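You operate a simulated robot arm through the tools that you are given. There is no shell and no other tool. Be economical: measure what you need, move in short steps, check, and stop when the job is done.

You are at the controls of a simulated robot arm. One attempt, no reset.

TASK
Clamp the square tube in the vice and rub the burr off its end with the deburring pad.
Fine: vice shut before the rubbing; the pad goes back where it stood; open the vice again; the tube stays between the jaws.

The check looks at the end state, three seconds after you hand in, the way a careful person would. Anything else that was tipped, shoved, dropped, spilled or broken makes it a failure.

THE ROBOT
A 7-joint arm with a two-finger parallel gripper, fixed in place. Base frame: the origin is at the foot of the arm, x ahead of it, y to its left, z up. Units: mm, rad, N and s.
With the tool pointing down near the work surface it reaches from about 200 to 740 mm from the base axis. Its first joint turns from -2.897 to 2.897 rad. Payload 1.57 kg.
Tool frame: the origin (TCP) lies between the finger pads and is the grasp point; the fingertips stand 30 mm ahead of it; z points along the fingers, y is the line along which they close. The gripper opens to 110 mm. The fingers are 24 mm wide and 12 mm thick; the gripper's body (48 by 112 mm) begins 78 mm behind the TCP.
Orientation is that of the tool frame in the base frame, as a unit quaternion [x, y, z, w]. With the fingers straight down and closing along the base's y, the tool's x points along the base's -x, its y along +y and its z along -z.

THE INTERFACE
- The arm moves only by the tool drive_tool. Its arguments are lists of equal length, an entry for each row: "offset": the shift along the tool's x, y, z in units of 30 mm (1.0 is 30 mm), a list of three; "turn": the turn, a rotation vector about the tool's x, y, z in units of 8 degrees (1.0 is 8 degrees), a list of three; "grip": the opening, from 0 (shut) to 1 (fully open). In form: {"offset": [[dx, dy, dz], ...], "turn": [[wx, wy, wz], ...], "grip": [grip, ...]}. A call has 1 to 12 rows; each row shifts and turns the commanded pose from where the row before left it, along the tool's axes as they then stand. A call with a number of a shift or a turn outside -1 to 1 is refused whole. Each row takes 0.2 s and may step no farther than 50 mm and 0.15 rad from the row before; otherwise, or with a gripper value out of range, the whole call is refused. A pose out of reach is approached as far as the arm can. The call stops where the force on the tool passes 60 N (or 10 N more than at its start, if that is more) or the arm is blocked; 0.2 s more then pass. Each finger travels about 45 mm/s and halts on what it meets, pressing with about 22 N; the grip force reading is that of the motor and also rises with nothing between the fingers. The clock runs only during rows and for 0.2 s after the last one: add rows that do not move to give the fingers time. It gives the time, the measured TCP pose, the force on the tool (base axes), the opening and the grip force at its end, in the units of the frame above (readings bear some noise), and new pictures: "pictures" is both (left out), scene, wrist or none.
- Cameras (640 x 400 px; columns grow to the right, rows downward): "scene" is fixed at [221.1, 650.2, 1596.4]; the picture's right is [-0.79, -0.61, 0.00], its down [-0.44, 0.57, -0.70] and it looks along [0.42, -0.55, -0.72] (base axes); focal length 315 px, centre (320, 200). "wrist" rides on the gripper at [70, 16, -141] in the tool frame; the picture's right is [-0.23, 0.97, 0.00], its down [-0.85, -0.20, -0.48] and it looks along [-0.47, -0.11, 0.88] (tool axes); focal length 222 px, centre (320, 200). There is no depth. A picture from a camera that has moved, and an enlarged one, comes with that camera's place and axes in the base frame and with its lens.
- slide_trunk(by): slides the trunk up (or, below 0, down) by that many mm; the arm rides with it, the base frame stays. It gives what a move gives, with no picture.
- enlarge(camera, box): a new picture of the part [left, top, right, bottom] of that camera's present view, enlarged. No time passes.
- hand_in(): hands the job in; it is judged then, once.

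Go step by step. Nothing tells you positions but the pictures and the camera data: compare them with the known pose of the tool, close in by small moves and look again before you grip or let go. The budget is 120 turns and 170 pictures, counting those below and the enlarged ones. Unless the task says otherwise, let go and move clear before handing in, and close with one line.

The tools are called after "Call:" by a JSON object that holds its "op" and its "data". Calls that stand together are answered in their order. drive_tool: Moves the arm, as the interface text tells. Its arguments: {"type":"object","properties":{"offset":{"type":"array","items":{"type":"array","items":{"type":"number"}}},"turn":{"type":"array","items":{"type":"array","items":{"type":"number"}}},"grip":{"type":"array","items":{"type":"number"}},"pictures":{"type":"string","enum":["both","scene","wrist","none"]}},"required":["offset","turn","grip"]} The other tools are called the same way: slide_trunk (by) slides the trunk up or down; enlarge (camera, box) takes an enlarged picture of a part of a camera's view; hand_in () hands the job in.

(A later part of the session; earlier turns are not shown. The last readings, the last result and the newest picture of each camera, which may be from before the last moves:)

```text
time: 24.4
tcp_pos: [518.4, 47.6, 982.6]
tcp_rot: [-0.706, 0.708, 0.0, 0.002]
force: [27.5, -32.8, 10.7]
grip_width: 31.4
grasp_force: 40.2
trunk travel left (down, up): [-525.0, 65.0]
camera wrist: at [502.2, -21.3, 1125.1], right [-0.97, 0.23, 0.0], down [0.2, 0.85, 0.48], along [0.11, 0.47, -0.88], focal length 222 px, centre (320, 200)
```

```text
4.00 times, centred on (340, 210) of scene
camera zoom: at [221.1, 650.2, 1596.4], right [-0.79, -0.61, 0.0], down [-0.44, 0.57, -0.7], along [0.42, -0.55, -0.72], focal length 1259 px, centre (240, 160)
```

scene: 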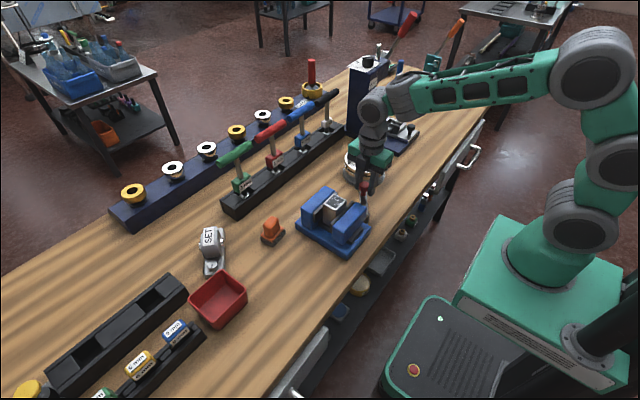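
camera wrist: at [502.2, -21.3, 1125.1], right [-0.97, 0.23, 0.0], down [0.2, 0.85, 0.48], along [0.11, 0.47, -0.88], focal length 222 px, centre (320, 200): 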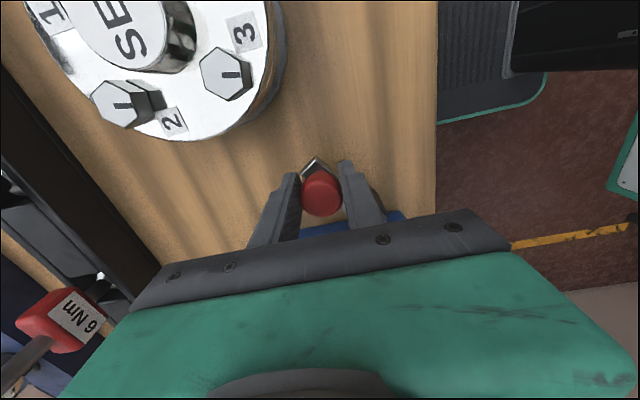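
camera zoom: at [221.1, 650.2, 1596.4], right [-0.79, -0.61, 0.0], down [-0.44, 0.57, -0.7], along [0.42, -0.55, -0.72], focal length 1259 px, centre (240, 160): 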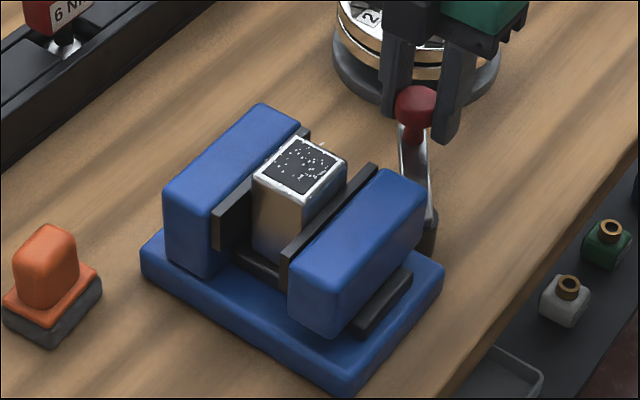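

The near jaw is travelling toward the tube. The side force shows the lever radius is larger than I assumed: about 75 mm, with the pivot near (473, 108). I'll correct the arc and continue.

Call:
{"op": "drive_tool", "data": {"offset": [[0.227, 0.137, 0], [0.1, 0.193, 0], [0.083, 0.2, 0], [0, 0, 0]], "turn": [[0, 0, 0], [0, 0, 0], [0, 0, 0], [0, 0, 0]], "grip": [0.1, 0.1, 0.1, 0.1], "pictures": "none"}}

Call:
{"op": "enlarge", "data": {"camera": "scene", "box": [290, 160, 390, 260]}}

```text
time: 25.4
tcp_pos: [499.3, 40.2, 981.6]
tcp_rot: [0.707, -0.707, -0.001, 0.001]
force: [7.9, 7.6, 3.1]
grip_width: 30.9
grasp_force: 39.9
trunk travel left (down, up): [-525.0, 65.0]
```

```text
4.00 times, centred on (340, 210) of scene
camera zoom: at [221.1, 650.2, 1596.4], right [-0.79, -0.61, 0.0], down [-0.44, 0.57, -0.7], along [0.42, -0.55, -0.72], focal length 1259 px, centre (240, 160)
```

zoom: 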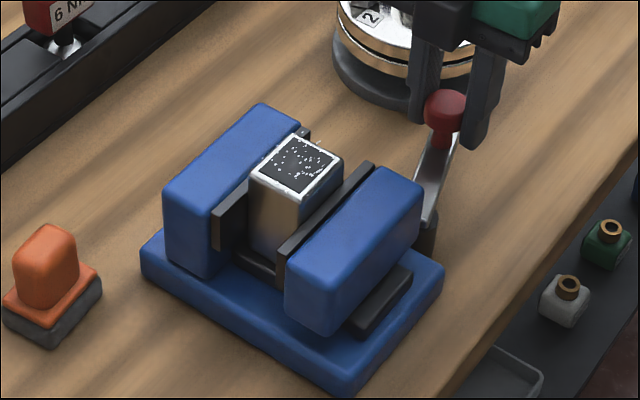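

Call:
{"op": "drive_tool", "data": {"offset": [[0.03, 0.21, 0], [0.02, 0.22, 0], [0, 0, 0]], "turn": [[0, 0, 0], [0, 0, 0], [0, 0, 0]], "grip": [0.1, 0.1, 0.1], "pictures": "none"}}

Call:
{"op": "enlarge", "data": {"camera": "scene", "box": [290, 160, 390, 260]}}

```text
time: 26.2
tcp_pos: [493.3, 37.3, 981.6]
tcp_rot: [-0.707, 0.708, -0.002, 0.002]
force: [40.9, -1.1, -3.8]
grip_width: 31.4
grasp_force: 40.0
trunk travel left (down, up): [-525.0, 65.0]
```

```text
4.00 times, centred on (340, 210) of scene
camera zoom: at [221.1, 650.2, 1596.4], right [-0.79, -0.61, 0.0], down [-0.44, 0.57, -0.7], along [0.42, -0.55, -0.72], focal length 1259 px, centre (240, 160)
```

zoom: 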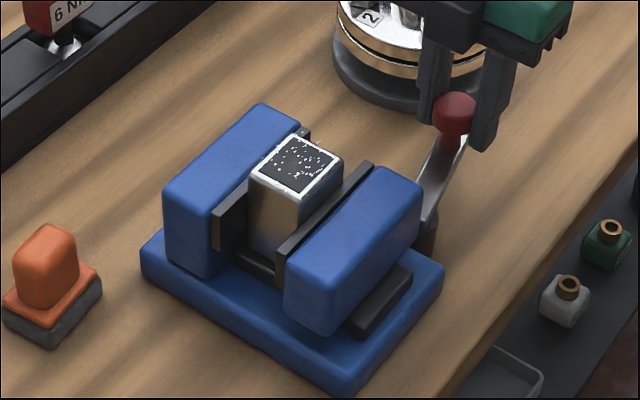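

Resistance is now 41 N at about 75° of lever, so the jaws are probably clamping. I'll give a slight extra push and then check with the wrist camera.

Call:
{"op": "drive_tool", "data": {"offset": [[0, 0.06, 0], [0, 0, 0]], "turn": [[0, 0, 0], [0, 0, 0]], "grip": [0.1, 0.1], "pictures": "wrist"}}

```text
time: 26.8
tcp_pos: [492.1, 37.6, 982.4]
tcp_rot: [-0.706, 0.708, -0.002, 0.004]
force: [46.2, -4.8, -4.8]
grip_width: 31.3
grasp_force: 39.8
trunk travel left (down, up): [-525.0, 65.0]
camera wrist: at [476.1, -32.8, 1124.3], right [-0.97, 0.23, -0.01], down [0.2, 0.85, 0.48], along [0.12, 0.47, -0.88], focal length 222 px, centre (320, 200)
```

wrist: 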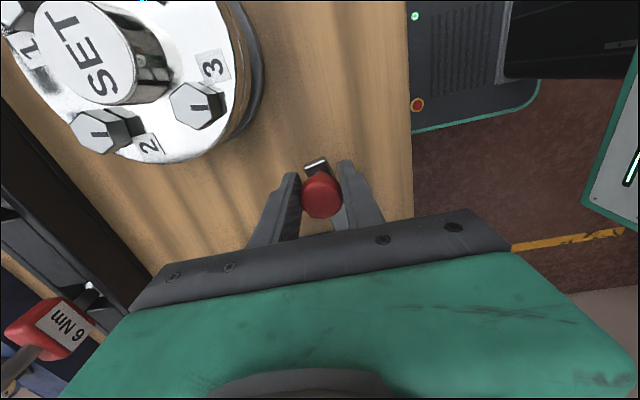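

It's firm. I'll relax the side load, open the fingers, rise, and look at the jaws.

Call:
{"op": "drive_tool", "data": {"offset": [[0, -0.22, 0], [0, 0, 0], [0, 0, 0], [0, 0, 0], [0, 0, -0.8], [0, 0, -0.9], [0, 0, -0.9], [0, 0, -0.9], [-0.5, 0, -0.5], [0, 0, 0]], "turn": [[0, 0, 0], [0, 0, 0], [0, 0, 0], [0, 0, 0], [0, 0, 0], [0, 0, 0], [0, 0, 0], [0, 0, 0], [0, 0, 0], [0, 0, 0]], "grip": [0.1, 0.5, 0.5, 0.5, 0.5, 0.5, 0.5, 0.5, 0.5, 0.5]}}

Call:
{"op": "enlarge", "data": {"camera": "wrist", "box": [200, 60, 440, 230]}}

Call:
{"op": "enlarge", "data": {"camera": "scene", "box": [290, 160, 390, 260]}}

```text
time: 29.0
tcp_pos: [491.8, 53.2, 1103.8]
tcp_rot: [-0.707, 0.707, 0.0, 0.0]
force: [0.2, -0.3, 0.5]
grip_width: 55.0
grasp_force: 0.0
trunk travel left (down, up): [-525.0, 65.0]
camera wrist: at [475.6, -16.1, 1245.3], right [-0.97, 0.23, 0.0], down [0.2, 0.86, 0.48], along [0.11, 0.47, -0.88], focal length 222 px, centre (320, 200)
```

scene: 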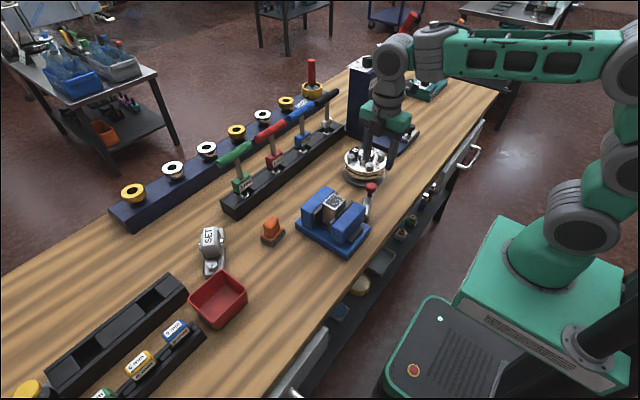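
wrist: 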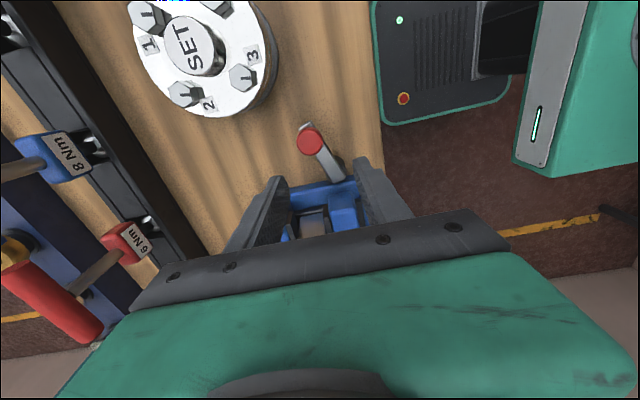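

```text
2.35 times, centred on (320, 145) of wrist
camera zoom: at [475.6, -16.1, 1245.3], right [-0.97, 0.23, 0.0], down [0.2, 0.86, 0.48], along [0.11, 0.47, -0.88], focal length 523 px, centre (320, 329)
```

zoom: 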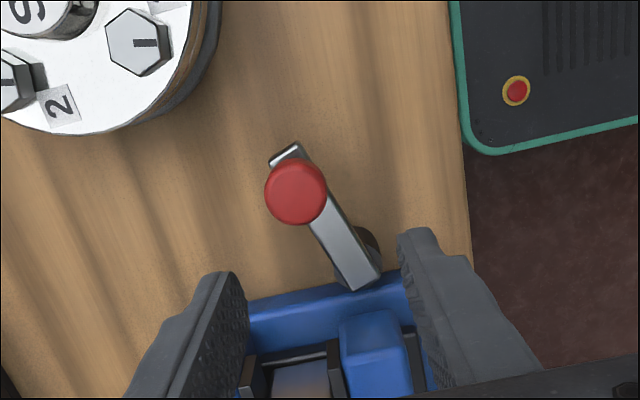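

```text
4.00 times, centred on (340, 210) of scene
camera zoom: at [221.1, 650.2, 1596.4], right [-0.79, -0.61, 0.0], down [-0.44, 0.57, -0.7], along [0.42, -0.55, -0.72], focal length 1259 px, centre (240, 160)
```

zoom: 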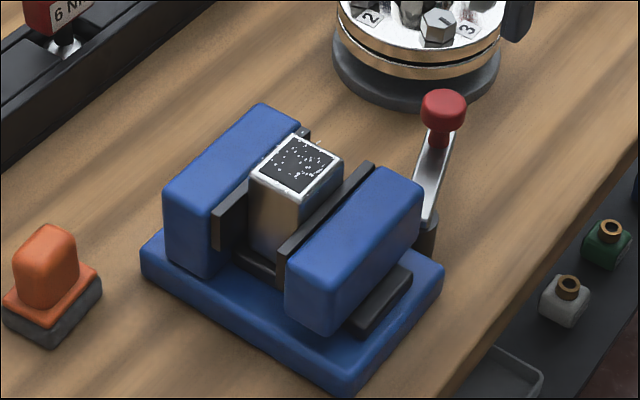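

The lever rests at about 70°. I'll look from above to confirm the tube is held between the jaws.

Call:
{"op": "drive_tool", "data": {"offset": [[-0.83, -0.25, 0], [-0.83, -0.25, 0], [-0.83, -0.25, 0], [-0.83, -0.25, 0], [-0.83, -0.25, 0], [-0.83, -0.25, 0], [0, 0, 0]], "turn": [[0, 0, 0], [0, 0, 0], [0, 0, 0], [0, 0, 0], [0, 0, 0], [0, 0, 0], [0, 0, 0]], "grip": [0.6, 0.7, 0.8, 0.8, 0.8, 0.8, 0.8], "pictures": "wrist"}}

Call:
{"op": "enlarge", "data": {"camera": "wrist", "box": [230, 20, 400, 200]}}

```text
time: 30.6
tcp_pos: [536.9, 203.2, 1101.0]
tcp_rot: [0.708, -0.706, 0.0, -0.001]
force: [0.3, 0.2, -0.3]
grip_width: 88.0
grasp_force: 0.1
trunk travel left (down, up): [-525.0, 65.0]
camera wrist: at [521.2, 134.2, 1243.2], right [-0.97, 0.23, 0.0], down [0.2, 0.86, 0.48], along [0.11, 0.47, -0.88], focal length 222 px, centre (320, 200)
```

wrist: 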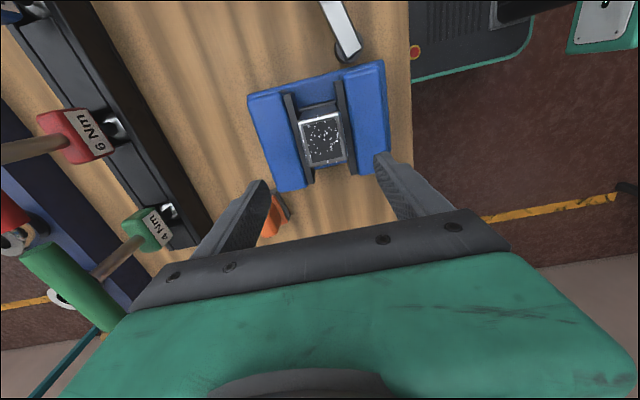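

```text
2.22 times, centred on (315, 110) of wrist
camera zoom: at [521.2, 134.2, 1243.2], right [-0.97, 0.23, 0.0], down [0.2, 0.86, 0.48], along [0.11, 0.47, -0.88], focal length 494 px, centre (331, 400)
```

zoom: 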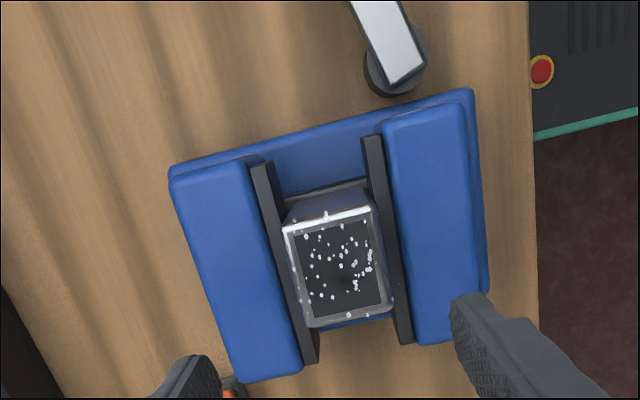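

The tube is clamped snugly between both jaws. Next I'll inspect the pad near (649, 305).

Call:
{"op": "drive_tool", "data": {"offset": [[-0.68, -0.55, 0], [-0.68, -0.55, 0], [-0.68, -0.55, 0], [-0.68, -0.55, 0.4], [-0.68, -0.55, 0.5], [-0.68, -0.55, 0.5], [0, 0, 0]], "turn": [[0, 0, 0], [0, 0, 0], [0, 0, 0], [0, 0, 0], [0, 0, 0], [0, 0, 0], [0, 0, 0]], "grip": [0.8, 0.8, 0.8, 0.8, 0.8, 0.8, 0.8]}}

Call:
{"op": "enlarge", "data": {"camera": "wrist", "box": [230, 50, 400, 220]}}

Call:
{"op": "enlarge", "data": {"camera": "scene", "box": [235, 190, 315, 270]}}

```text
time: 32.2
tcp_pos: [636.4, 322.9, 1060.2]
tcp_rot: [0.707, -0.707, 0.0, 0.0]
force: [1.0, -0.2, -0.7]
grip_width: 88.4
grasp_force: 0.0
trunk travel left (down, up): [-525.0, 65.0]
camera wrist: at [620.2, 254.2, 1202.1], right [-0.97, 0.23, 0.0], down [0.2, 0.86, 0.48], along [0.11, 0.47, -0.88], focal length 222 px, centre (320, 200)
```

scene: 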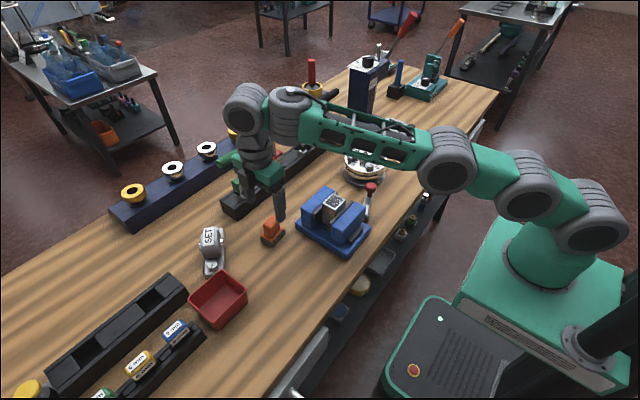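
wrist: 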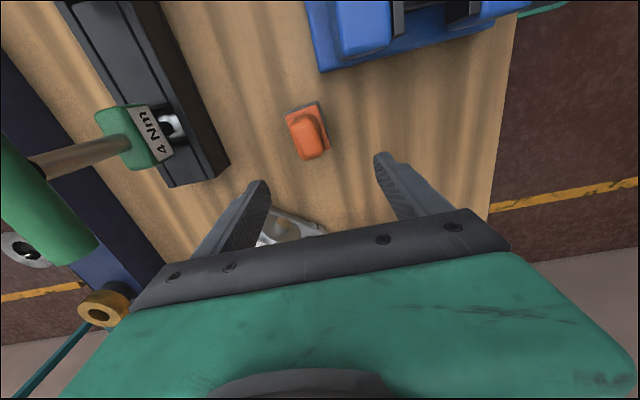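

```text
2.35 times, centred on (315, 135) of wrist
camera zoom: at [620.2, 254.2, 1202.1], right [-0.97, 0.23, 0.0], down [0.2, 0.86, 0.48], along [0.11, 0.47, -0.88], focal length 523 px, centre (332, 353)
```

zoom: 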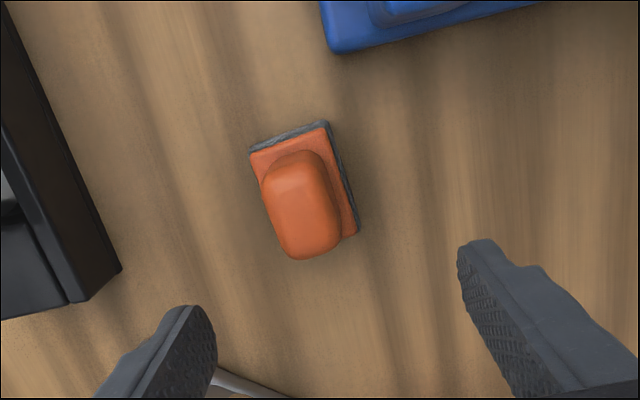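

```text
5.00 times, centred on (275, 230) of scene
camera zoom: at [221.1, 650.2, 1596.4], right [-0.79, -0.61, 0.0], down [-0.44, 0.57, -0.7], along [0.42, -0.55, -0.72], focal length 1573 px, centre (545, 50)
```

zoom: 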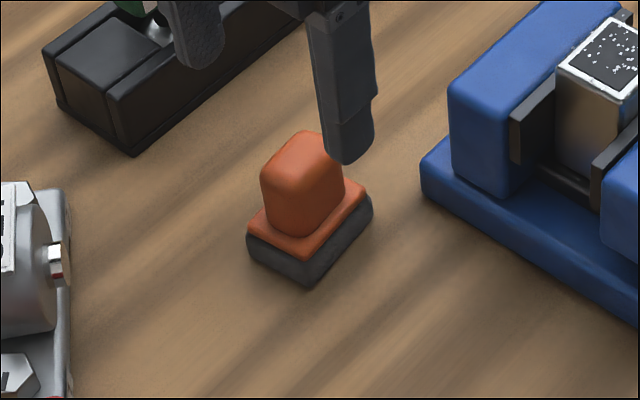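

The pad is about 42 × 59 mm, long side along y, turned about 5° counter-clockwise and centred near (647, 308). I'll align the gripper above it and look again.

Call:
{"op": "drive_tool", "data": {"offset": [[0.5, -0.36, 0], [0, 0, 0], [0, 0, 0.7], [0, 0, 0.7], [0, 0, 0.6], [0, 0, 0]], "turn": [[0, 0, 0], [0, 0, -0.6], [0, 0, 0], [0, 0, 0], [0, 0, 0], [0, 0, 0]], "grip": [0.7, 0.6, 0.6, 0.6, 0.6, 0.6]}}

Call:
{"op": "enlarge", "data": {"camera": "wrist", "box": [220, 80, 420, 250]}}

Call:
{"op": "enlarge", "data": {"camera": "scene", "box": [235, 190, 315, 270]}}

```text
time: 33.6
tcp_pos: [645.7, 308.4, 1001.8]
tcp_rot: [0.736, -0.676, -0.001, 0.0]
force: [-0.2, -0.3, 0.1]
grip_width: 66.1
grasp_force: 0.0
trunk travel left (down, up): [-525.0, 65.0]
camera wrist: at [635.7, 238.2, 1143.0], right [-0.99, 0.14, 0.0], down [0.13, 0.87, 0.48], along [0.07, 0.47, -0.88], focal length 222 px, centre (320, 200)
```

scene: 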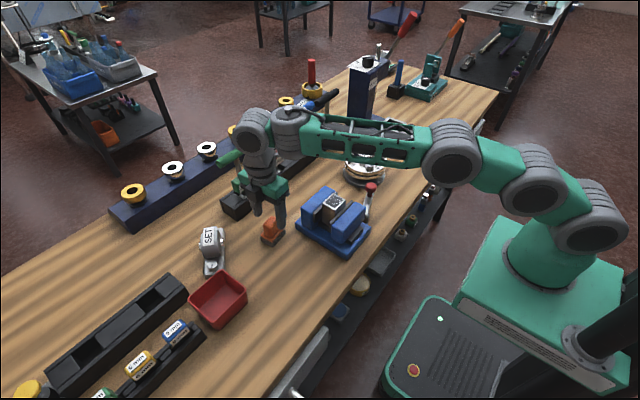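
wrist: 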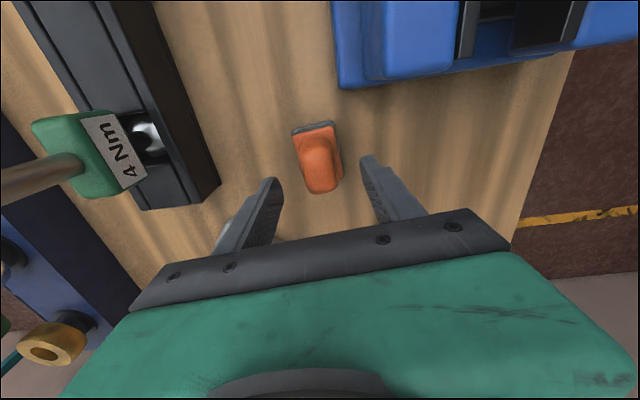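

```text
2.35 times, centred on (320, 165) of wrist
camera zoom: at [635.7, 238.2, 1143.0], right [-0.99, 0.14, 0.0], down [0.13, 0.87, 0.48], along [0.07, 0.47, -0.88], focal length 523 px, centre (320, 282)
```

zoom: 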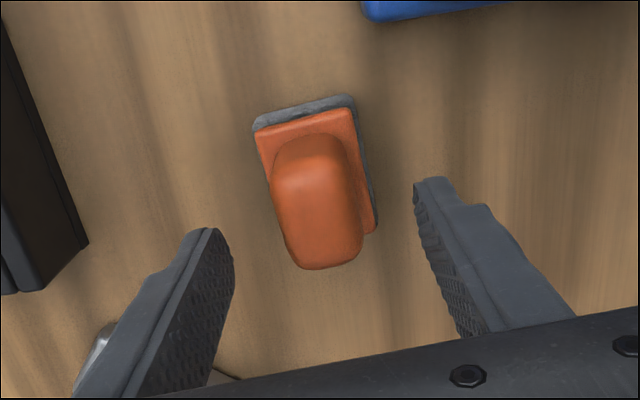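

```text
5.00 times, centred on (275, 230) of scene
camera zoom: at [221.1, 650.2, 1596.4], right [-0.79, -0.61, 0.0], down [-0.44, 0.57, -0.7], along [0.42, -0.55, -0.72], focal length 1573 px, centre (545, 50)
```

zoom: 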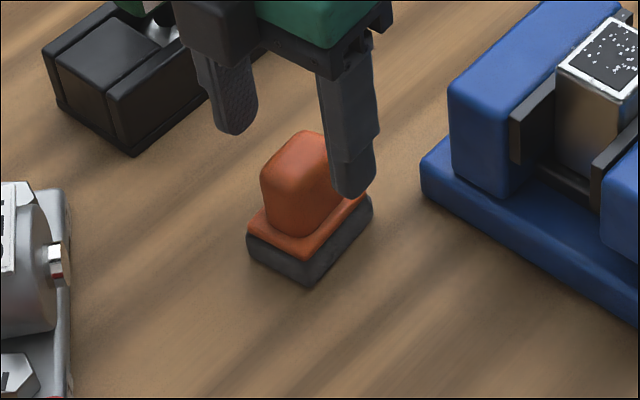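

Aligned. I'll descend to about z 955 and grip the orange handle.

Call:
{"op": "drive_tool", "data": {"offset": [[0, 0, 0.6], [0, 0, 0.6], [0, 0, 0.33], [0, 0, 0], [0, 0, 0], [0, 0, 0], [0, 0, 0]], "turn": [[0, 0, 0], [0, 0, 0], [0, 0, 0], [0, 0, 0], [0, 0, 0], [0, 0, 0], [0, 0, 0]], "grip": [0.6, 0.6, 0.6, 0.5, 0.3, 0.1, 0.1]}}

Call:
{"op": "enlarge", "data": {"camera": "scene", "box": [235, 190, 315, 270]}}

Call:
{"op": "enlarge", "data": {"camera": "wrist", "box": [220, 80, 420, 250]}}

```text
time: 35.2
tcp_pos: [646.3, 310.2, 954.9]
tcp_rot: [0.737, -0.676, 0.0, 0.0]
force: [0.7, 0.4, -0.2]
grip_width: 29.6
grasp_force: 21.6
trunk travel left (down, up): [-525.0, 65.0]
camera wrist: at [635.8, 238.5, 1097.3], right [-0.99, 0.15, 0.0], down [0.13, 0.87, 0.48], along [0.07, 0.47, -0.88], focal length 222 px, centre (320, 200)
```

scene: 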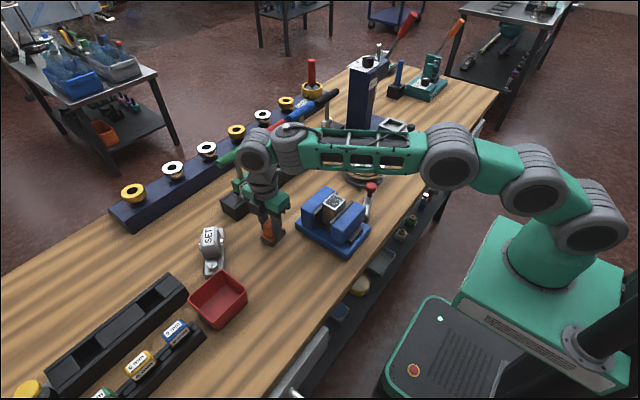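
wrist: 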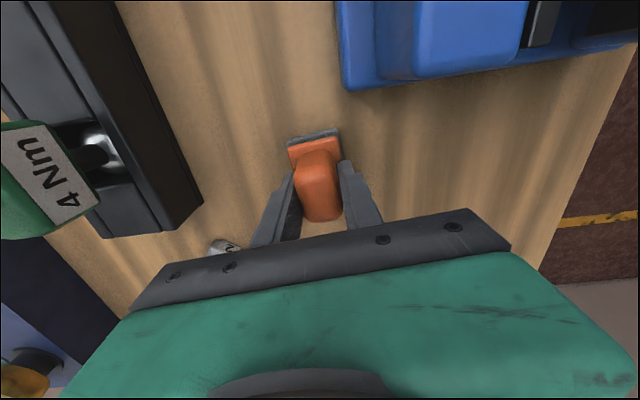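

```text
5.00 times, centred on (275, 230) of scene
camera zoom: at [221.1, 650.2, 1596.4], right [-0.79, -0.61, 0.0], down [-0.44, 0.57, -0.7], along [0.42, -0.55, -0.72], focal length 1573 px, centre (545, 50)
```

zoom: 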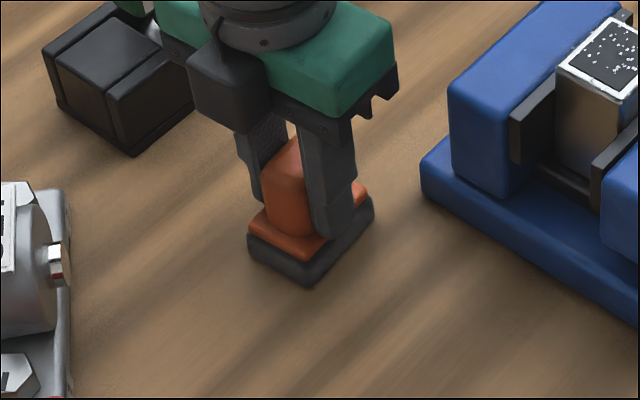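

```text
2.35 times, centred on (320, 165) of wrist
camera zoom: at [635.8, 238.5, 1097.3], right [-0.99, 0.15, 0.0], down [0.13, 0.87, 0.48], along [0.07, 0.47, -0.88], focal length 523 px, centre (320, 282)
```

zoom: 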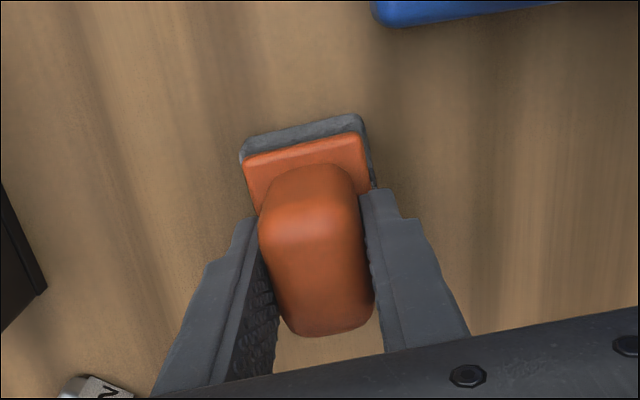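

The pad is gripped at (646, 309, 955), and I'll keep track of my offsets so it can go back to the same spot. Now lift and carry it over the tube.

Call:
{"op": "drive_tool", "data": {"offset": [[0, 0, -0.5], [0, 0, -0.9], [0, 0, -0.9], [0, 0, -0.9], [0, 0, -0.9], [0, 0, -0.8], [0.731, 0.826, 0], [0.731, 0.826, 0], [0.731, 0.826, 0], [0.731, 0.826, 0], [0.731, 0.826, 0], [0, 0, 0]], "turn": [[0, 0, 0], [0, 0, 0], [0, 0, 0], [0, 0, 0], [0, 0, 0], [0, 0, 0], [0, 0, 0], [0, 0, 0], [0, 0, 0], [0, 0, 0], [0, 0, 0], [0, 0, 0]], "grip": [0.1, 0.1, 0.1, 0.1, 0.1, 0.1, 0.1, 0.1, 0.1, 0.1, 0.1, 0.1]}}

Call:
{"op": "enlarge", "data": {"camera": "scene", "box": [285, 150, 395, 260]}}

Call:
{"op": "enlarge", "data": {"camera": "wrist", "box": [220, 80, 420, 250]}}

```text
time: 37.8
tcp_pos: [523.6, 180.0, 1099.7]
tcp_rot: [0.736, -0.677, 0.0, 0.0]
force: [-0.4, -0.3, 0.0]
grip_width: 29.3
grasp_force: 22.0
out of reach, approached as far as the arm can: row 5, 6
trunk travel left (down, up): [-525.0, 65.0]
camera wrist: at [513.4, 110.6, 1242.3], right [-0.99, 0.15, 0.0], down [0.13, 0.87, 0.48], along [0.07, 0.47, -0.88], focal length 222 px, centre (320, 200)
```

scene: 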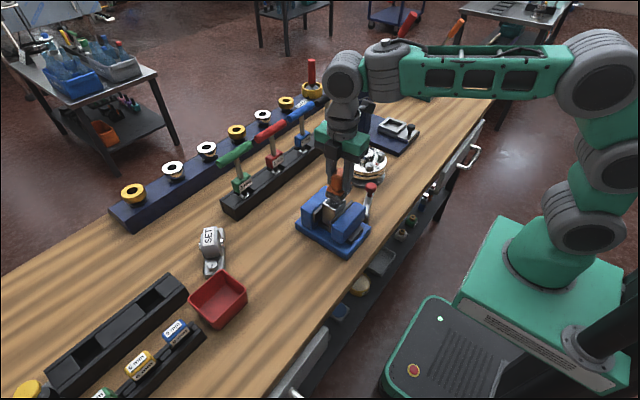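
wrist: 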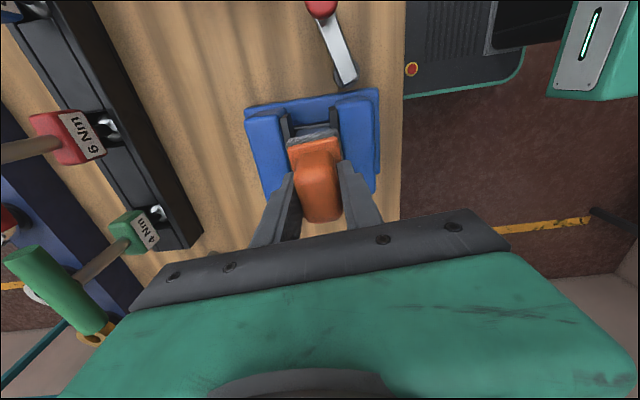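

```text
3.64 times, centred on (340, 205) of scene
camera zoom: at [221.1, 650.2, 1596.4], right [-0.79, -0.61, 0.0], down [-0.44, 0.57, -0.7], along [0.42, -0.55, -0.72], focal length 1144 px, centre (247, 182)
```

zoom: 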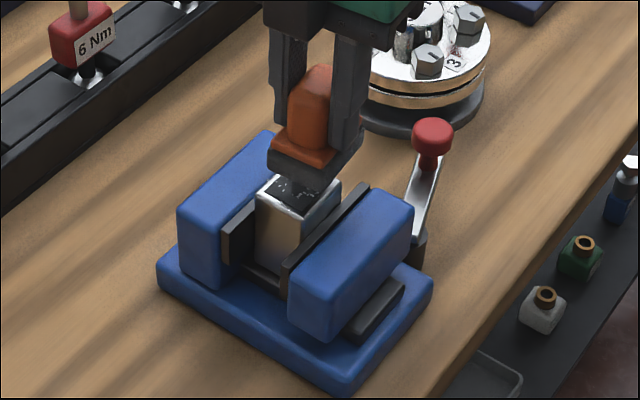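

```text
2.35 times, centred on (320, 165) of wrist
camera zoom: at [513.4, 110.6, 1242.3], right [-0.99, 0.15, 0.0], down [0.13, 0.87, 0.48], along [0.07, 0.47, -0.88], focal length 523 px, centre (320, 282)
```

zoom: 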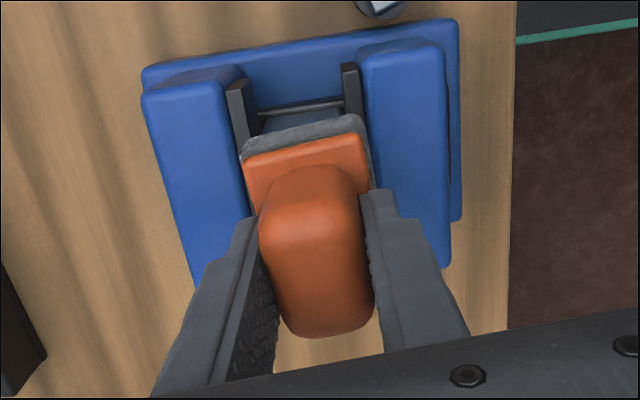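

Reach clipping left me at (523.6, 180). I'll correct to about (532, 189) and lower toward the tube top in small steps, watching the force.

Call:
{"op": "drive_tool", "data": {"offset": [[-0.275, -0.31, 0], [0, 0, 0.4], [0, 0, 0.35], [0, 0, 0]], "turn": [[0, 0, 0], [0, 0, 0], [0, 0, 0], [0, 0, 0]], "grip": [0.1, 0.1, 0.1, 0.1], "pictures": "none"}}

Call:
{"op": "drive_tool", "data": {"offset": [[0, 0, 0.08], [0, 0, 0.05], [0, 0, 0]], "turn": [[0, 0, 0], [0, 0, 0], [0, 0, 0]], "grip": [0.1, 0.1, 0.1], "pictures": "none"}}

Call:
{"op": "enlarge", "data": {"camera": "scene", "box": [285, 150, 395, 260]}}

```text
time: 38.8
tcp_pos: [530.1, 191.2, 1077.1]
tcp_rot: [0.736, -0.677, 0.0, -0.001]
force: [-0.9, 0.5, -0.8]
grip_width: 29.8
grasp_force: 21.8
trunk travel left (down, up): [-525.0, 65.0]
```

```text
time: 39.6
tcp_pos: [530.3, 193.0, 1074.5]
tcp_rot: [0.736, -0.677, 0.0, -0.002]
force: [3.0, 0.8, 10.4]
grip_width: 29.4
grasp_force: 21.9
trunk travel left (down, up): [-525.0, 65.0]
```

```text
3.64 times, centred on (340, 205) of scene
camera zoom: at [221.1, 650.2, 1596.4], right [-0.79, -0.61, 0.0], down [-0.44, 0.57, -0.7], along [0.42, -0.55, -0.72], focal length 1144 px, centre (247, 182)
```

zoom: 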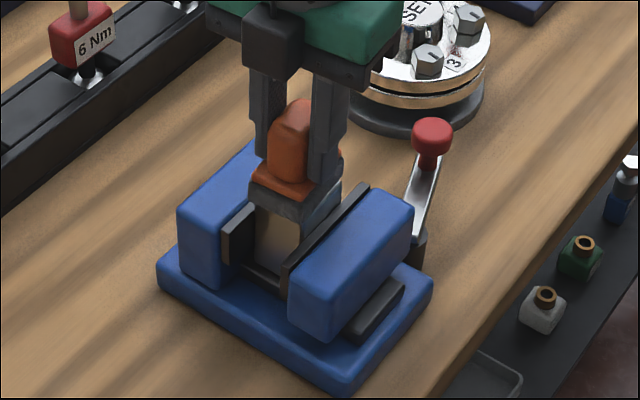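

Contact at 10 N with the pad covering the tube end. Starting rubbing strokes.

Call:
{"op": "drive_tool", "data": {"offset": [[0.25, 0, 0], [0.25, 0, 0], [-0.4, 0, 0], [-0.6, 0, 0], [0.3, 0, 0], [0.2, 0.25, 0], [0, 0.25, 0], [0, -0.5, 0], [0, -0.5, 0], [0, 0.5, 0], [0, 0, 0]], "turn": [[0, 0, 0], [0, 0, 0], [0, 0, 0], [0, 0, 0], [0, 0, 0], [0, 0, 0], [0, 0, 0], [0, 0, 0], [0, 0, 0], [0, 0, 0], [0, 0, 0]], "grip": [0.1, 0.1, 0.1, 0.1, 0.1, 0.1, 0.1, 0.1, 0.1, 0.1, 0.1], "pictures": "none"}}

Call:
{"op": "enlarge", "data": {"camera": "scene", "box": [285, 150, 395, 260]}}

```text
time: 42.0
tcp_pos: [528.7, 193.7, 1072.3]
tcp_rot: [0.736, -0.677, 0.001, 0.0]
force: [1.7, -1.8, 19.0]
grip_width: 29.7
grasp_force: 22.0
trunk travel left (down, up): [-525.0, 65.0]
```

```text
3.64 times, centred on (340, 205) of scene
camera zoom: at [221.1, 650.2, 1596.4], right [-0.79, -0.61, 0.0], down [-0.44, 0.57, -0.7], along [0.42, -0.55, -0.72], focal length 1144 px, centre (247, 182)
```

zoom: 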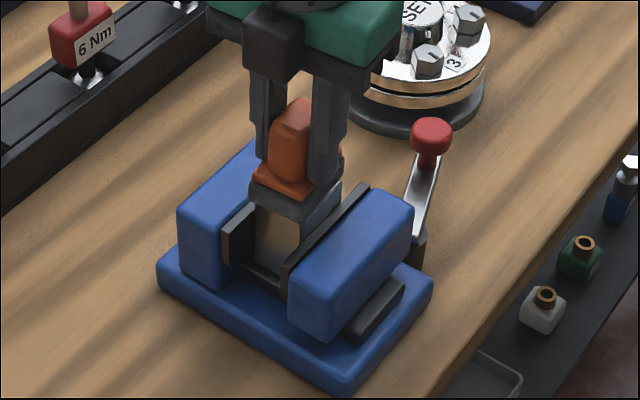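

Rubbing at about 19 N, stable. One more fuller round, then I'll lift and inspect.

Call:
{"op": "drive_tool", "data": {"offset": [[0.4, -0.1, 0], [0.3, 0.2, 0], [-0.5, 0, 0], [-0.6, 0, 0], [0, -0.4, 0], [0.5, 0, 0], [0.6, 0, 0], [-0.5, 0.2, 0], [0, 0.4, 0], [0, -0.5, 0], [0, 0.2, 0], [0, 0, 0]], "turn": [[0, 0, 0], [0, 0, 0], [0, 0, 0], [0, 0, 0], [0, 0, 0], [0, 0, 0], [0, 0, 0], [0, 0, 0], [0, 0, 0], [0, 0, 0], [0, 0, 0], [0, 0, 0]], "grip": [0.1, 0.1, 0.1, 0.1, 0.1, 0.1, 0.1, 0.1, 0.1, 0.1, 0.1, 0.1], "pictures": "none"}}

Call:
{"op": "drive_tool", "data": {"offset": [[0, 0, -0.5], [0, 0, -0.5], [0, 0, -0.2], [-0.6, 0, 0], [-0.6, 0, 0], [-0.6, 0, 0], [0, 0, 0]], "turn": [[0, 0, 0], [0, 0, 0], [0, 0, 0], [0, 0, 0], [0, 0, 0], [0, 0, 0], [0, 0, 0]], "grip": [0.1, 0.1, 0.1, 0.1, 0.1, 0.1, 0.1]}}

Call:
{"op": "enlarge", "data": {"camera": "wrist", "box": [220, 40, 420, 210]}}

Call:
{"op": "enlarge", "data": {"camera": "scene", "box": [285, 150, 395, 260]}}

```text
time: 44.6
tcp_pos: [531.3, 186.8, 1071.7]
tcp_rot: [0.736, -0.677, 0.0, 0.0]
force: [0.2, -0.3, 2.0]
grip_width: 29.7
grasp_force: 21.6
trunk travel left (down, up): [-525.0, 65.0]
```

```text
time: 46.2
tcp_pos: [525.6, 240.8, 1108.1]
tcp_rot: [0.736, -0.677, 0.0, 0.0]
force: [0.0, 0.6, -0.6]
grip_width: 29.5
grasp_force: 22.0
trunk travel left (down, up): [-525.0, 65.0]
camera wrist: at [514.7, 171.0, 1249.7], right [-0.99, 0.14, 0.0], down [0.13, 0.87, 0.48], along [0.07, 0.47, -0.88], focal length 222 px, centre (320, 200)
```

scene: 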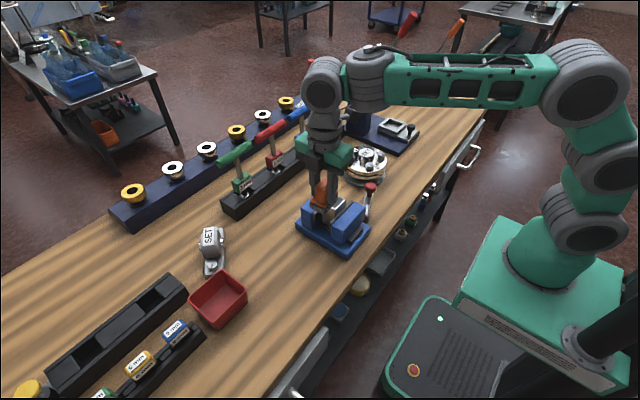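
wrist: 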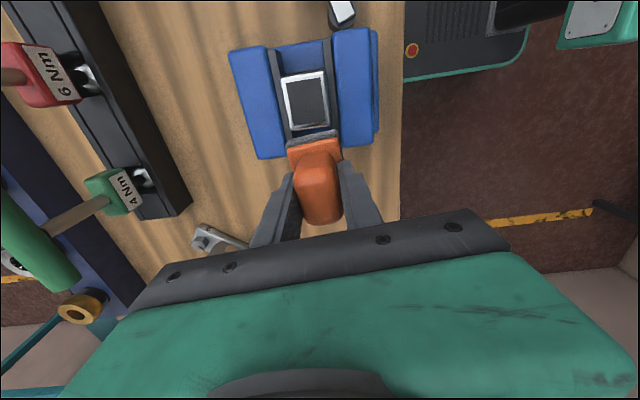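

```text
2.35 times, centred on (320, 125) of wrist
camera zoom: at [514.7, 171.0, 1249.7], right [-0.99, 0.14, 0.0], down [0.13, 0.87, 0.48], along [0.07, 0.47, -0.88], focal length 523 px, centre (320, 376)
```

zoom: 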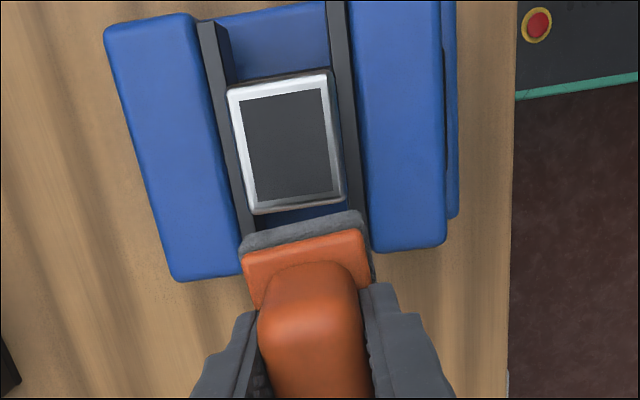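

```text
3.64 times, centred on (340, 205) of scene
camera zoom: at [221.1, 650.2, 1596.4], right [-0.79, -0.61, 0.0], down [-0.44, 0.57, -0.7], along [0.42, -0.55, -0.72], focal length 1144 px, centre (247, 182)
```

zoom: 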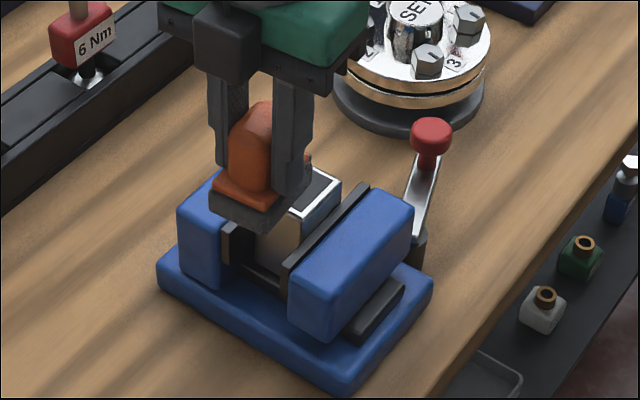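

The burr is fully gone. Now I'll carry the pad back to its spot, descending on the way.

Call:
{"op": "drive_tool", "data": {"offset": [[-0.32, -0.7, 0], [-0.32, -0.7, 0.2], [-0.32, -0.7, 0.4], [-0.32, -0.7, 0.5], [-0.32, -0.7, 0.5], [-0.32, -0.7, 0.6], [0, 0, 0.9], [0, 0, 0]], "turn": [[0, 0, 0], [0, 0, 0], [0, 0, 0], [0, 0, 0], [0, 0, 0], [0, 0, 0], [0, 0, 0], [0, 0, 0]], "grip": [0.1, 0.1, 0.1, 0.1, 0.1, 0.1, 0.1, 0.1], "pictures": "none"}}

Call:
{"op": "drive_tool", "data": {"offset": [[0, 0, 0.3], [0, 0, 0]], "turn": [[0, 0, 0], [0, 0, 0]], "grip": [0.1, 0.1], "pictures": "wrist"}}

Call:
{"op": "enlarge", "data": {"camera": "scene", "box": [235, 190, 315, 270]}}

```text
time: 48.0
tcp_pos: [646.4, 308.9, 1015.0]
tcp_rot: [0.736, -0.677, 0.001, 0.0]
force: [-0.4, 0.3, -2.0]
grip_width: 29.6
grasp_force: 22.0
trunk travel left (down, up): [-525.0, 65.0]
```

```text
time: 48.6
tcp_pos: [645.3, 308.3, 1006.2]
tcp_rot: [0.736, -0.677, 0.0, 0.001]
force: [0.6, 0.5, -1.0]
grip_width: 29.8
grasp_force: 22.1
trunk travel left (down, up): [-525.0, 65.0]
camera wrist: at [636.2, 237.5, 1148.5], right [-0.99, 0.15, 0.0], down [0.13, 0.87, 0.48], along [0.07, 0.47, -0.88], focal length 222 px, centre (320, 200)
```

wrist: 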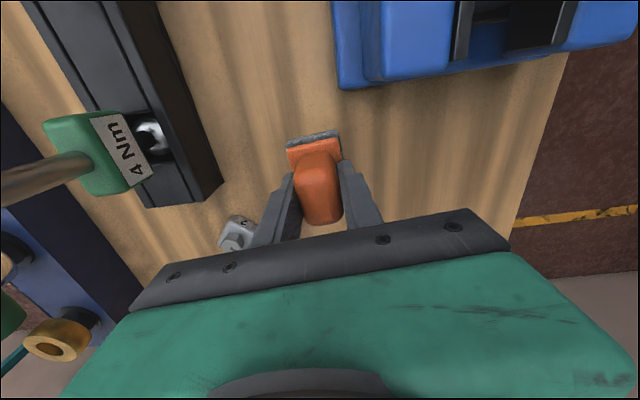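

```text
5.00 times, centred on (275, 230) of scene
camera zoom: at [221.1, 650.2, 1596.4], right [-0.79, -0.61, 0.0], down [-0.44, 0.57, -0.7], along [0.42, -0.55, -0.72], focal length 1573 px, centre (545, 50)
```

zoom: 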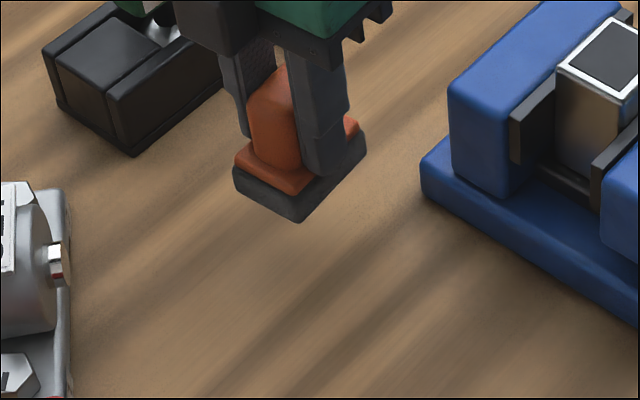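

Position matches. Lowering to just above the table.

Call:
{"op": "drive_tool", "data": {"offset": [[0, 0, 0.6], [0, 0, 0.6], [0, 0, 0.25], [0, 0, 0]], "turn": [[0, 0, 0], [0, 0, 0], [0, 0, 0], [0, 0, 0]], "grip": [0.1, 0.1, 0.1, 0.1], "pictures": "none"}}

Call:
{"op": "enlarge", "data": {"camera": "scene", "box": [235, 190, 315, 270]}}

```text
time: 49.6
tcp_pos: [647.9, 309.3, 963.9]
tcp_rot: [0.736, -0.677, -0.001, 0.0]
force: [0.4, -0.3, -1.1]
grip_width: 29.5
grasp_force: 22.2
trunk travel left (down, up): [-525.0, 65.0]
```

```text
5.00 times, centred on (275, 230) of scene
camera zoom: at [221.1, 650.2, 1596.4], right [-0.79, -0.61, 0.0], down [-0.44, 0.57, -0.7], along [0.42, -0.55, -0.72], focal length 1573 px, centre (545, 50)
```

zoom: 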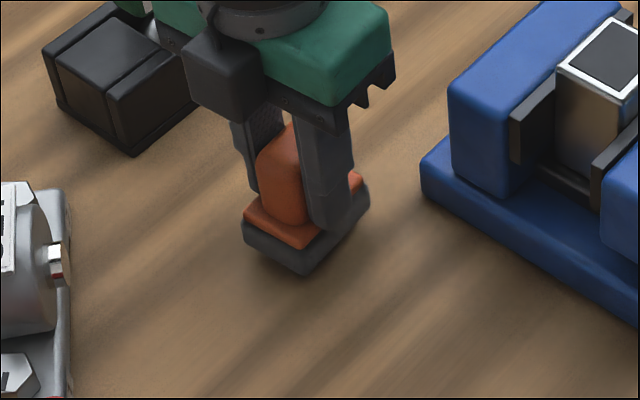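

Call:
{"op": "drive_tool", "data": {"offset": [[0.03, 0.07, 0.1], [0, 0, 0.1], [0, 0, 0]], "turn": [[0, 0, 0], [0, 0, 0], [0, 0, 0]], "grip": [0.1, 0.1, 0.1], "pictures": "none"}}

Call:
{"op": "drive_tool", "data": {"offset": [[0, 0, 0.06], [0, 0, 0]], "turn": [[0, 0, 0], [0, 0, 0]], "grip": [0.1, 0.1], "pictures": "none"}}

Call:
{"op": "enlarge", "data": {"camera": "scene", "box": [235, 190, 315, 270]}}

```text
time: 50.4
tcp_pos: [645.6, 309.0, 956.6]
tcp_rot: [0.736, -0.677, 0.0, 0.0]
force: [0.7, -0.5, -0.3]
grip_width: 29.7
grasp_force: 22.3
trunk travel left (down, up): [-525.0, 65.0]
```

```text
time: 51.0
tcp_pos: [644.4, 308.8, 954.1]
tcp_rot: [0.737, -0.676, 0.001, 0.0]
force: [0.0, -0.3, -1.0]
grip_width: 29.4
grasp_force: 22.2
trunk travel left (down, up): [-525.0, 65.0]
```

```text
5.00 times, centred on (275, 230) of scene
camera zoom: at [221.1, 650.2, 1596.4], right [-0.79, -0.61, 0.0], down [-0.44, 0.57, -0.7], along [0.42, -0.55, -0.72], focal length 1573 px, centre (545, 50)
```

zoom: 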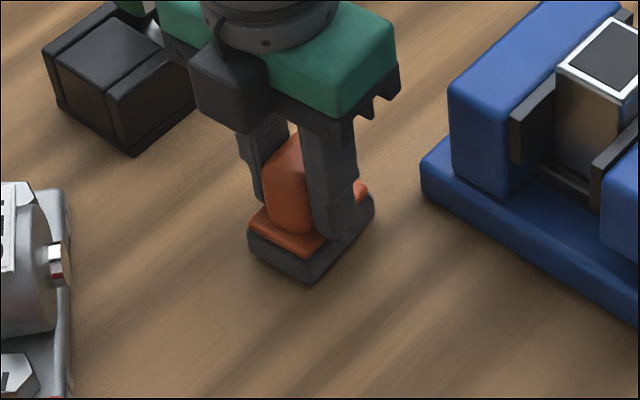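

Nearly down, about 1–2 mm to go. I'll lower until it touches.

Call:
{"op": "drive_tool", "data": {"offset": [[0, 0, 0.05], [0, 0, 0]], "turn": [[0, 0, 0], [0, 0, 0]], "grip": [0.1, 0.1], "pictures": "none"}}

Call:
{"op": "drive_tool", "data": {"offset": [[0, 0, 0.04], [0, 0, 0]], "turn": [[0, 0, 0], [0, 0, 0]], "grip": [0.1, 0.1], "pictures": "none"}}

Call:
{"op": "enlarge", "data": {"camera": "scene", "box": [235, 190, 315, 270]}}

```text
time: 51.6
tcp_pos: [644.9, 308.5, 954.6]
tcp_rot: [0.736, -0.676, 0.0, 0.0]
force: [0.6, -0.2, -0.2]
grip_width: 29.7
grasp_force: 22.2
trunk travel left (down, up): [-525.0, 65.0]
```

```text
time: 52.2
tcp_pos: [647.2, 308.5, 952.7]
tcp_rot: [0.735, -0.678, -0.001, 0.0]
force: [-0.4, -1.0, 1.3]
grip_width: 29.7
grasp_force: 22.1
trunk travel left (down, up): [-525.0, 65.0]
```

```text
5.00 times, centred on (275, 230) of scene
camera zoom: at [221.1, 650.2, 1596.4], right [-0.79, -0.61, 0.0], down [-0.44, 0.57, -0.7], along [0.42, -0.55, -0.72], focal length 1573 px, centre (545, 50)
```

zoom: 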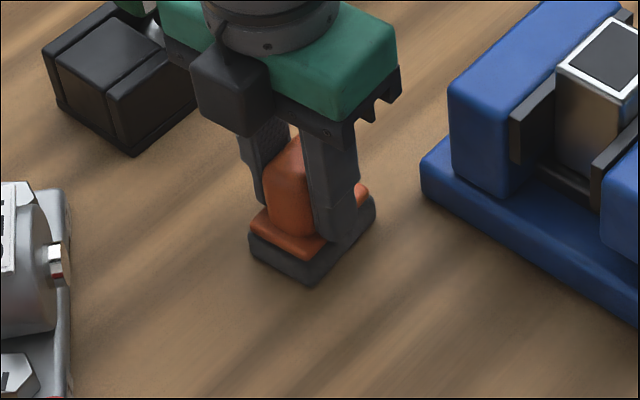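

The pad is back where it stood. Release, rise, and undo the 5° yaw.

Call:
{"op": "drive_tool", "data": {"offset": [[0, 0, 0], [0, 0, 0], [0, 0, -0.5], [0, 0, -0.7], [0, 0, -0.8], [0, 0, -0.8], [0, 0, 0], [0, 0, 0]], "turn": [[0, 0, 0], [0, 0, 0], [0, 0, 0], [0, 0, 0], [0, 0, 0], [0, 0, 0], [0, 0, 0.6], [0, 0, 0]], "grip": [0.5, 0.6, 0.6, 0.6, 0.6, 0.6, 0.6, 0.6], "pictures": "none"}}

Call:
{"op": "enlarge", "data": {"camera": "scene", "box": [235, 190, 315, 270]}}

```text
time: 54.0
tcp_pos: [644.4, 309.0, 1034.4]
tcp_rot: [-0.707, 0.707, 0.0, 0.0]
force: [0.0, -0.9, -0.5]
grip_width: 66.0
grasp_force: 0.0
trunk travel left (down, up): [-525.0, 65.0]
```

```text
5.00 times, centred on (275, 230) of scene
camera zoom: at [221.1, 650.2, 1596.4], right [-0.79, -0.61, 0.0], down [-0.44, 0.57, -0.7], along [0.42, -0.55, -0.72], focal length 1573 px, centre (545, 50)
```

zoom: 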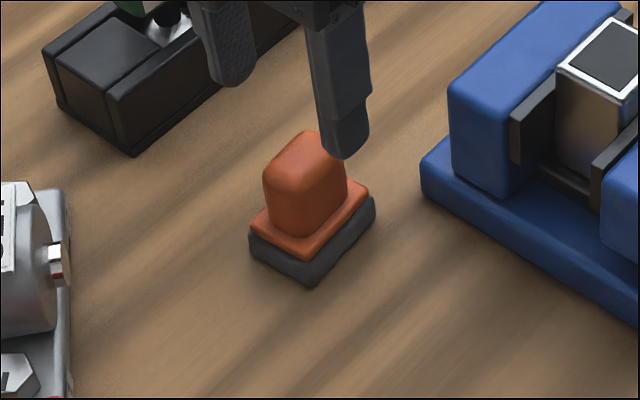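

The pad stands as before. Now go to above the lever knob at about (499, 40).

Call:
{"op": "drive_tool", "data": {"offset": [[0.815, 0.436, -0.6], [0.815, 0.436, -0.6], [0.815, 0.436, -0.6], [0.815, 0.436, -0.4], [0.815, 0.436, 0], [0.815, 0.436, 0], [0.815, 0.436, 0], [0.815, 0.436, 0], [0.815, 0.436, 0], [0.815, 0.436, 0], [0.815, 0.436, 0], [0, 0, 0]], "turn": [[0, 0, 0], [0, 0, 0], [0, 0, 0], [0, 0, 0], [0, 0, 0], [0, 0, 0], [0, 0, 0], [0, 0, 0], [0, 0, 0], [0, 0, 0], [0, 0, 0], [0, 0, 0]], "grip": [0.55, 0.55, 0.55, 0.55, 0.55, 0.55, 0.55, 0.55, 0.55, 0.55, 0.55, 0.55]}}

Call:
{"op": "enlarge", "data": {"camera": "wrist", "box": [220, 60, 420, 230]}}

```text
time: 56.6
tcp_pos: [499.0, 39.1, 1101.9]
tcp_rot: [-0.707, 0.707, 0.0, 0.001]
force: [0.1, 0.2, 0.5]
grip_width: 60.5
grasp_force: 0.0
trunk travel left (down, up): [-525.0, 65.0]
camera wrist: at [483.5, -31.3, 1244.2], right [-0.97, 0.23, 0.0], down [0.2, 0.86, 0.48], along [0.11, 0.47, -0.88], focal length 222 px, centre (320, 200)
```

scene: 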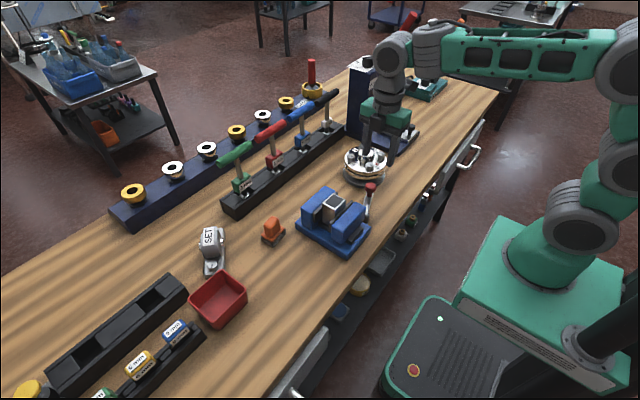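
wrist: 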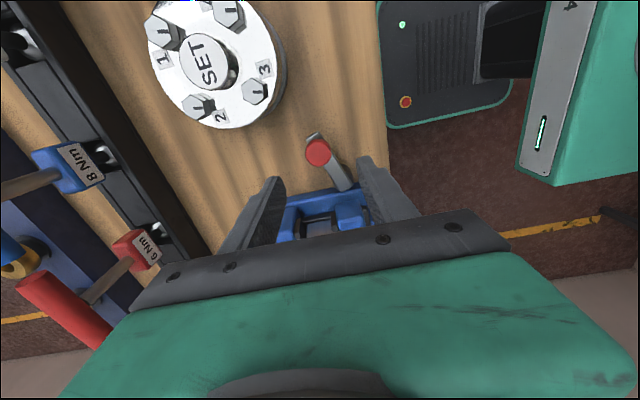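

```text
2.35 times, centred on (320, 145) of wrist
camera zoom: at [483.5, -31.3, 1244.2], right [-0.97, 0.23, 0.0], down [0.2, 0.86, 0.48], along [0.11, 0.47, -0.88], focal length 523 px, centre (320, 329)
```

zoom: 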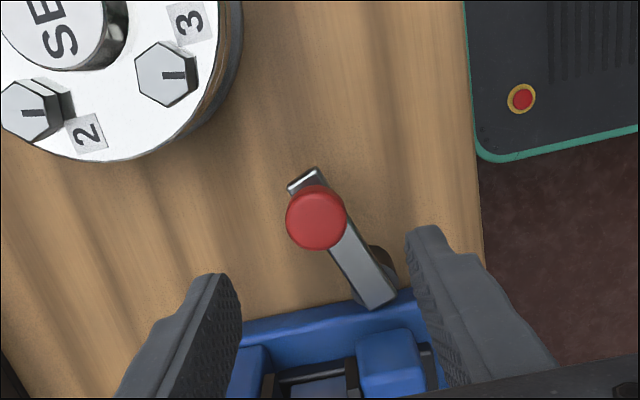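

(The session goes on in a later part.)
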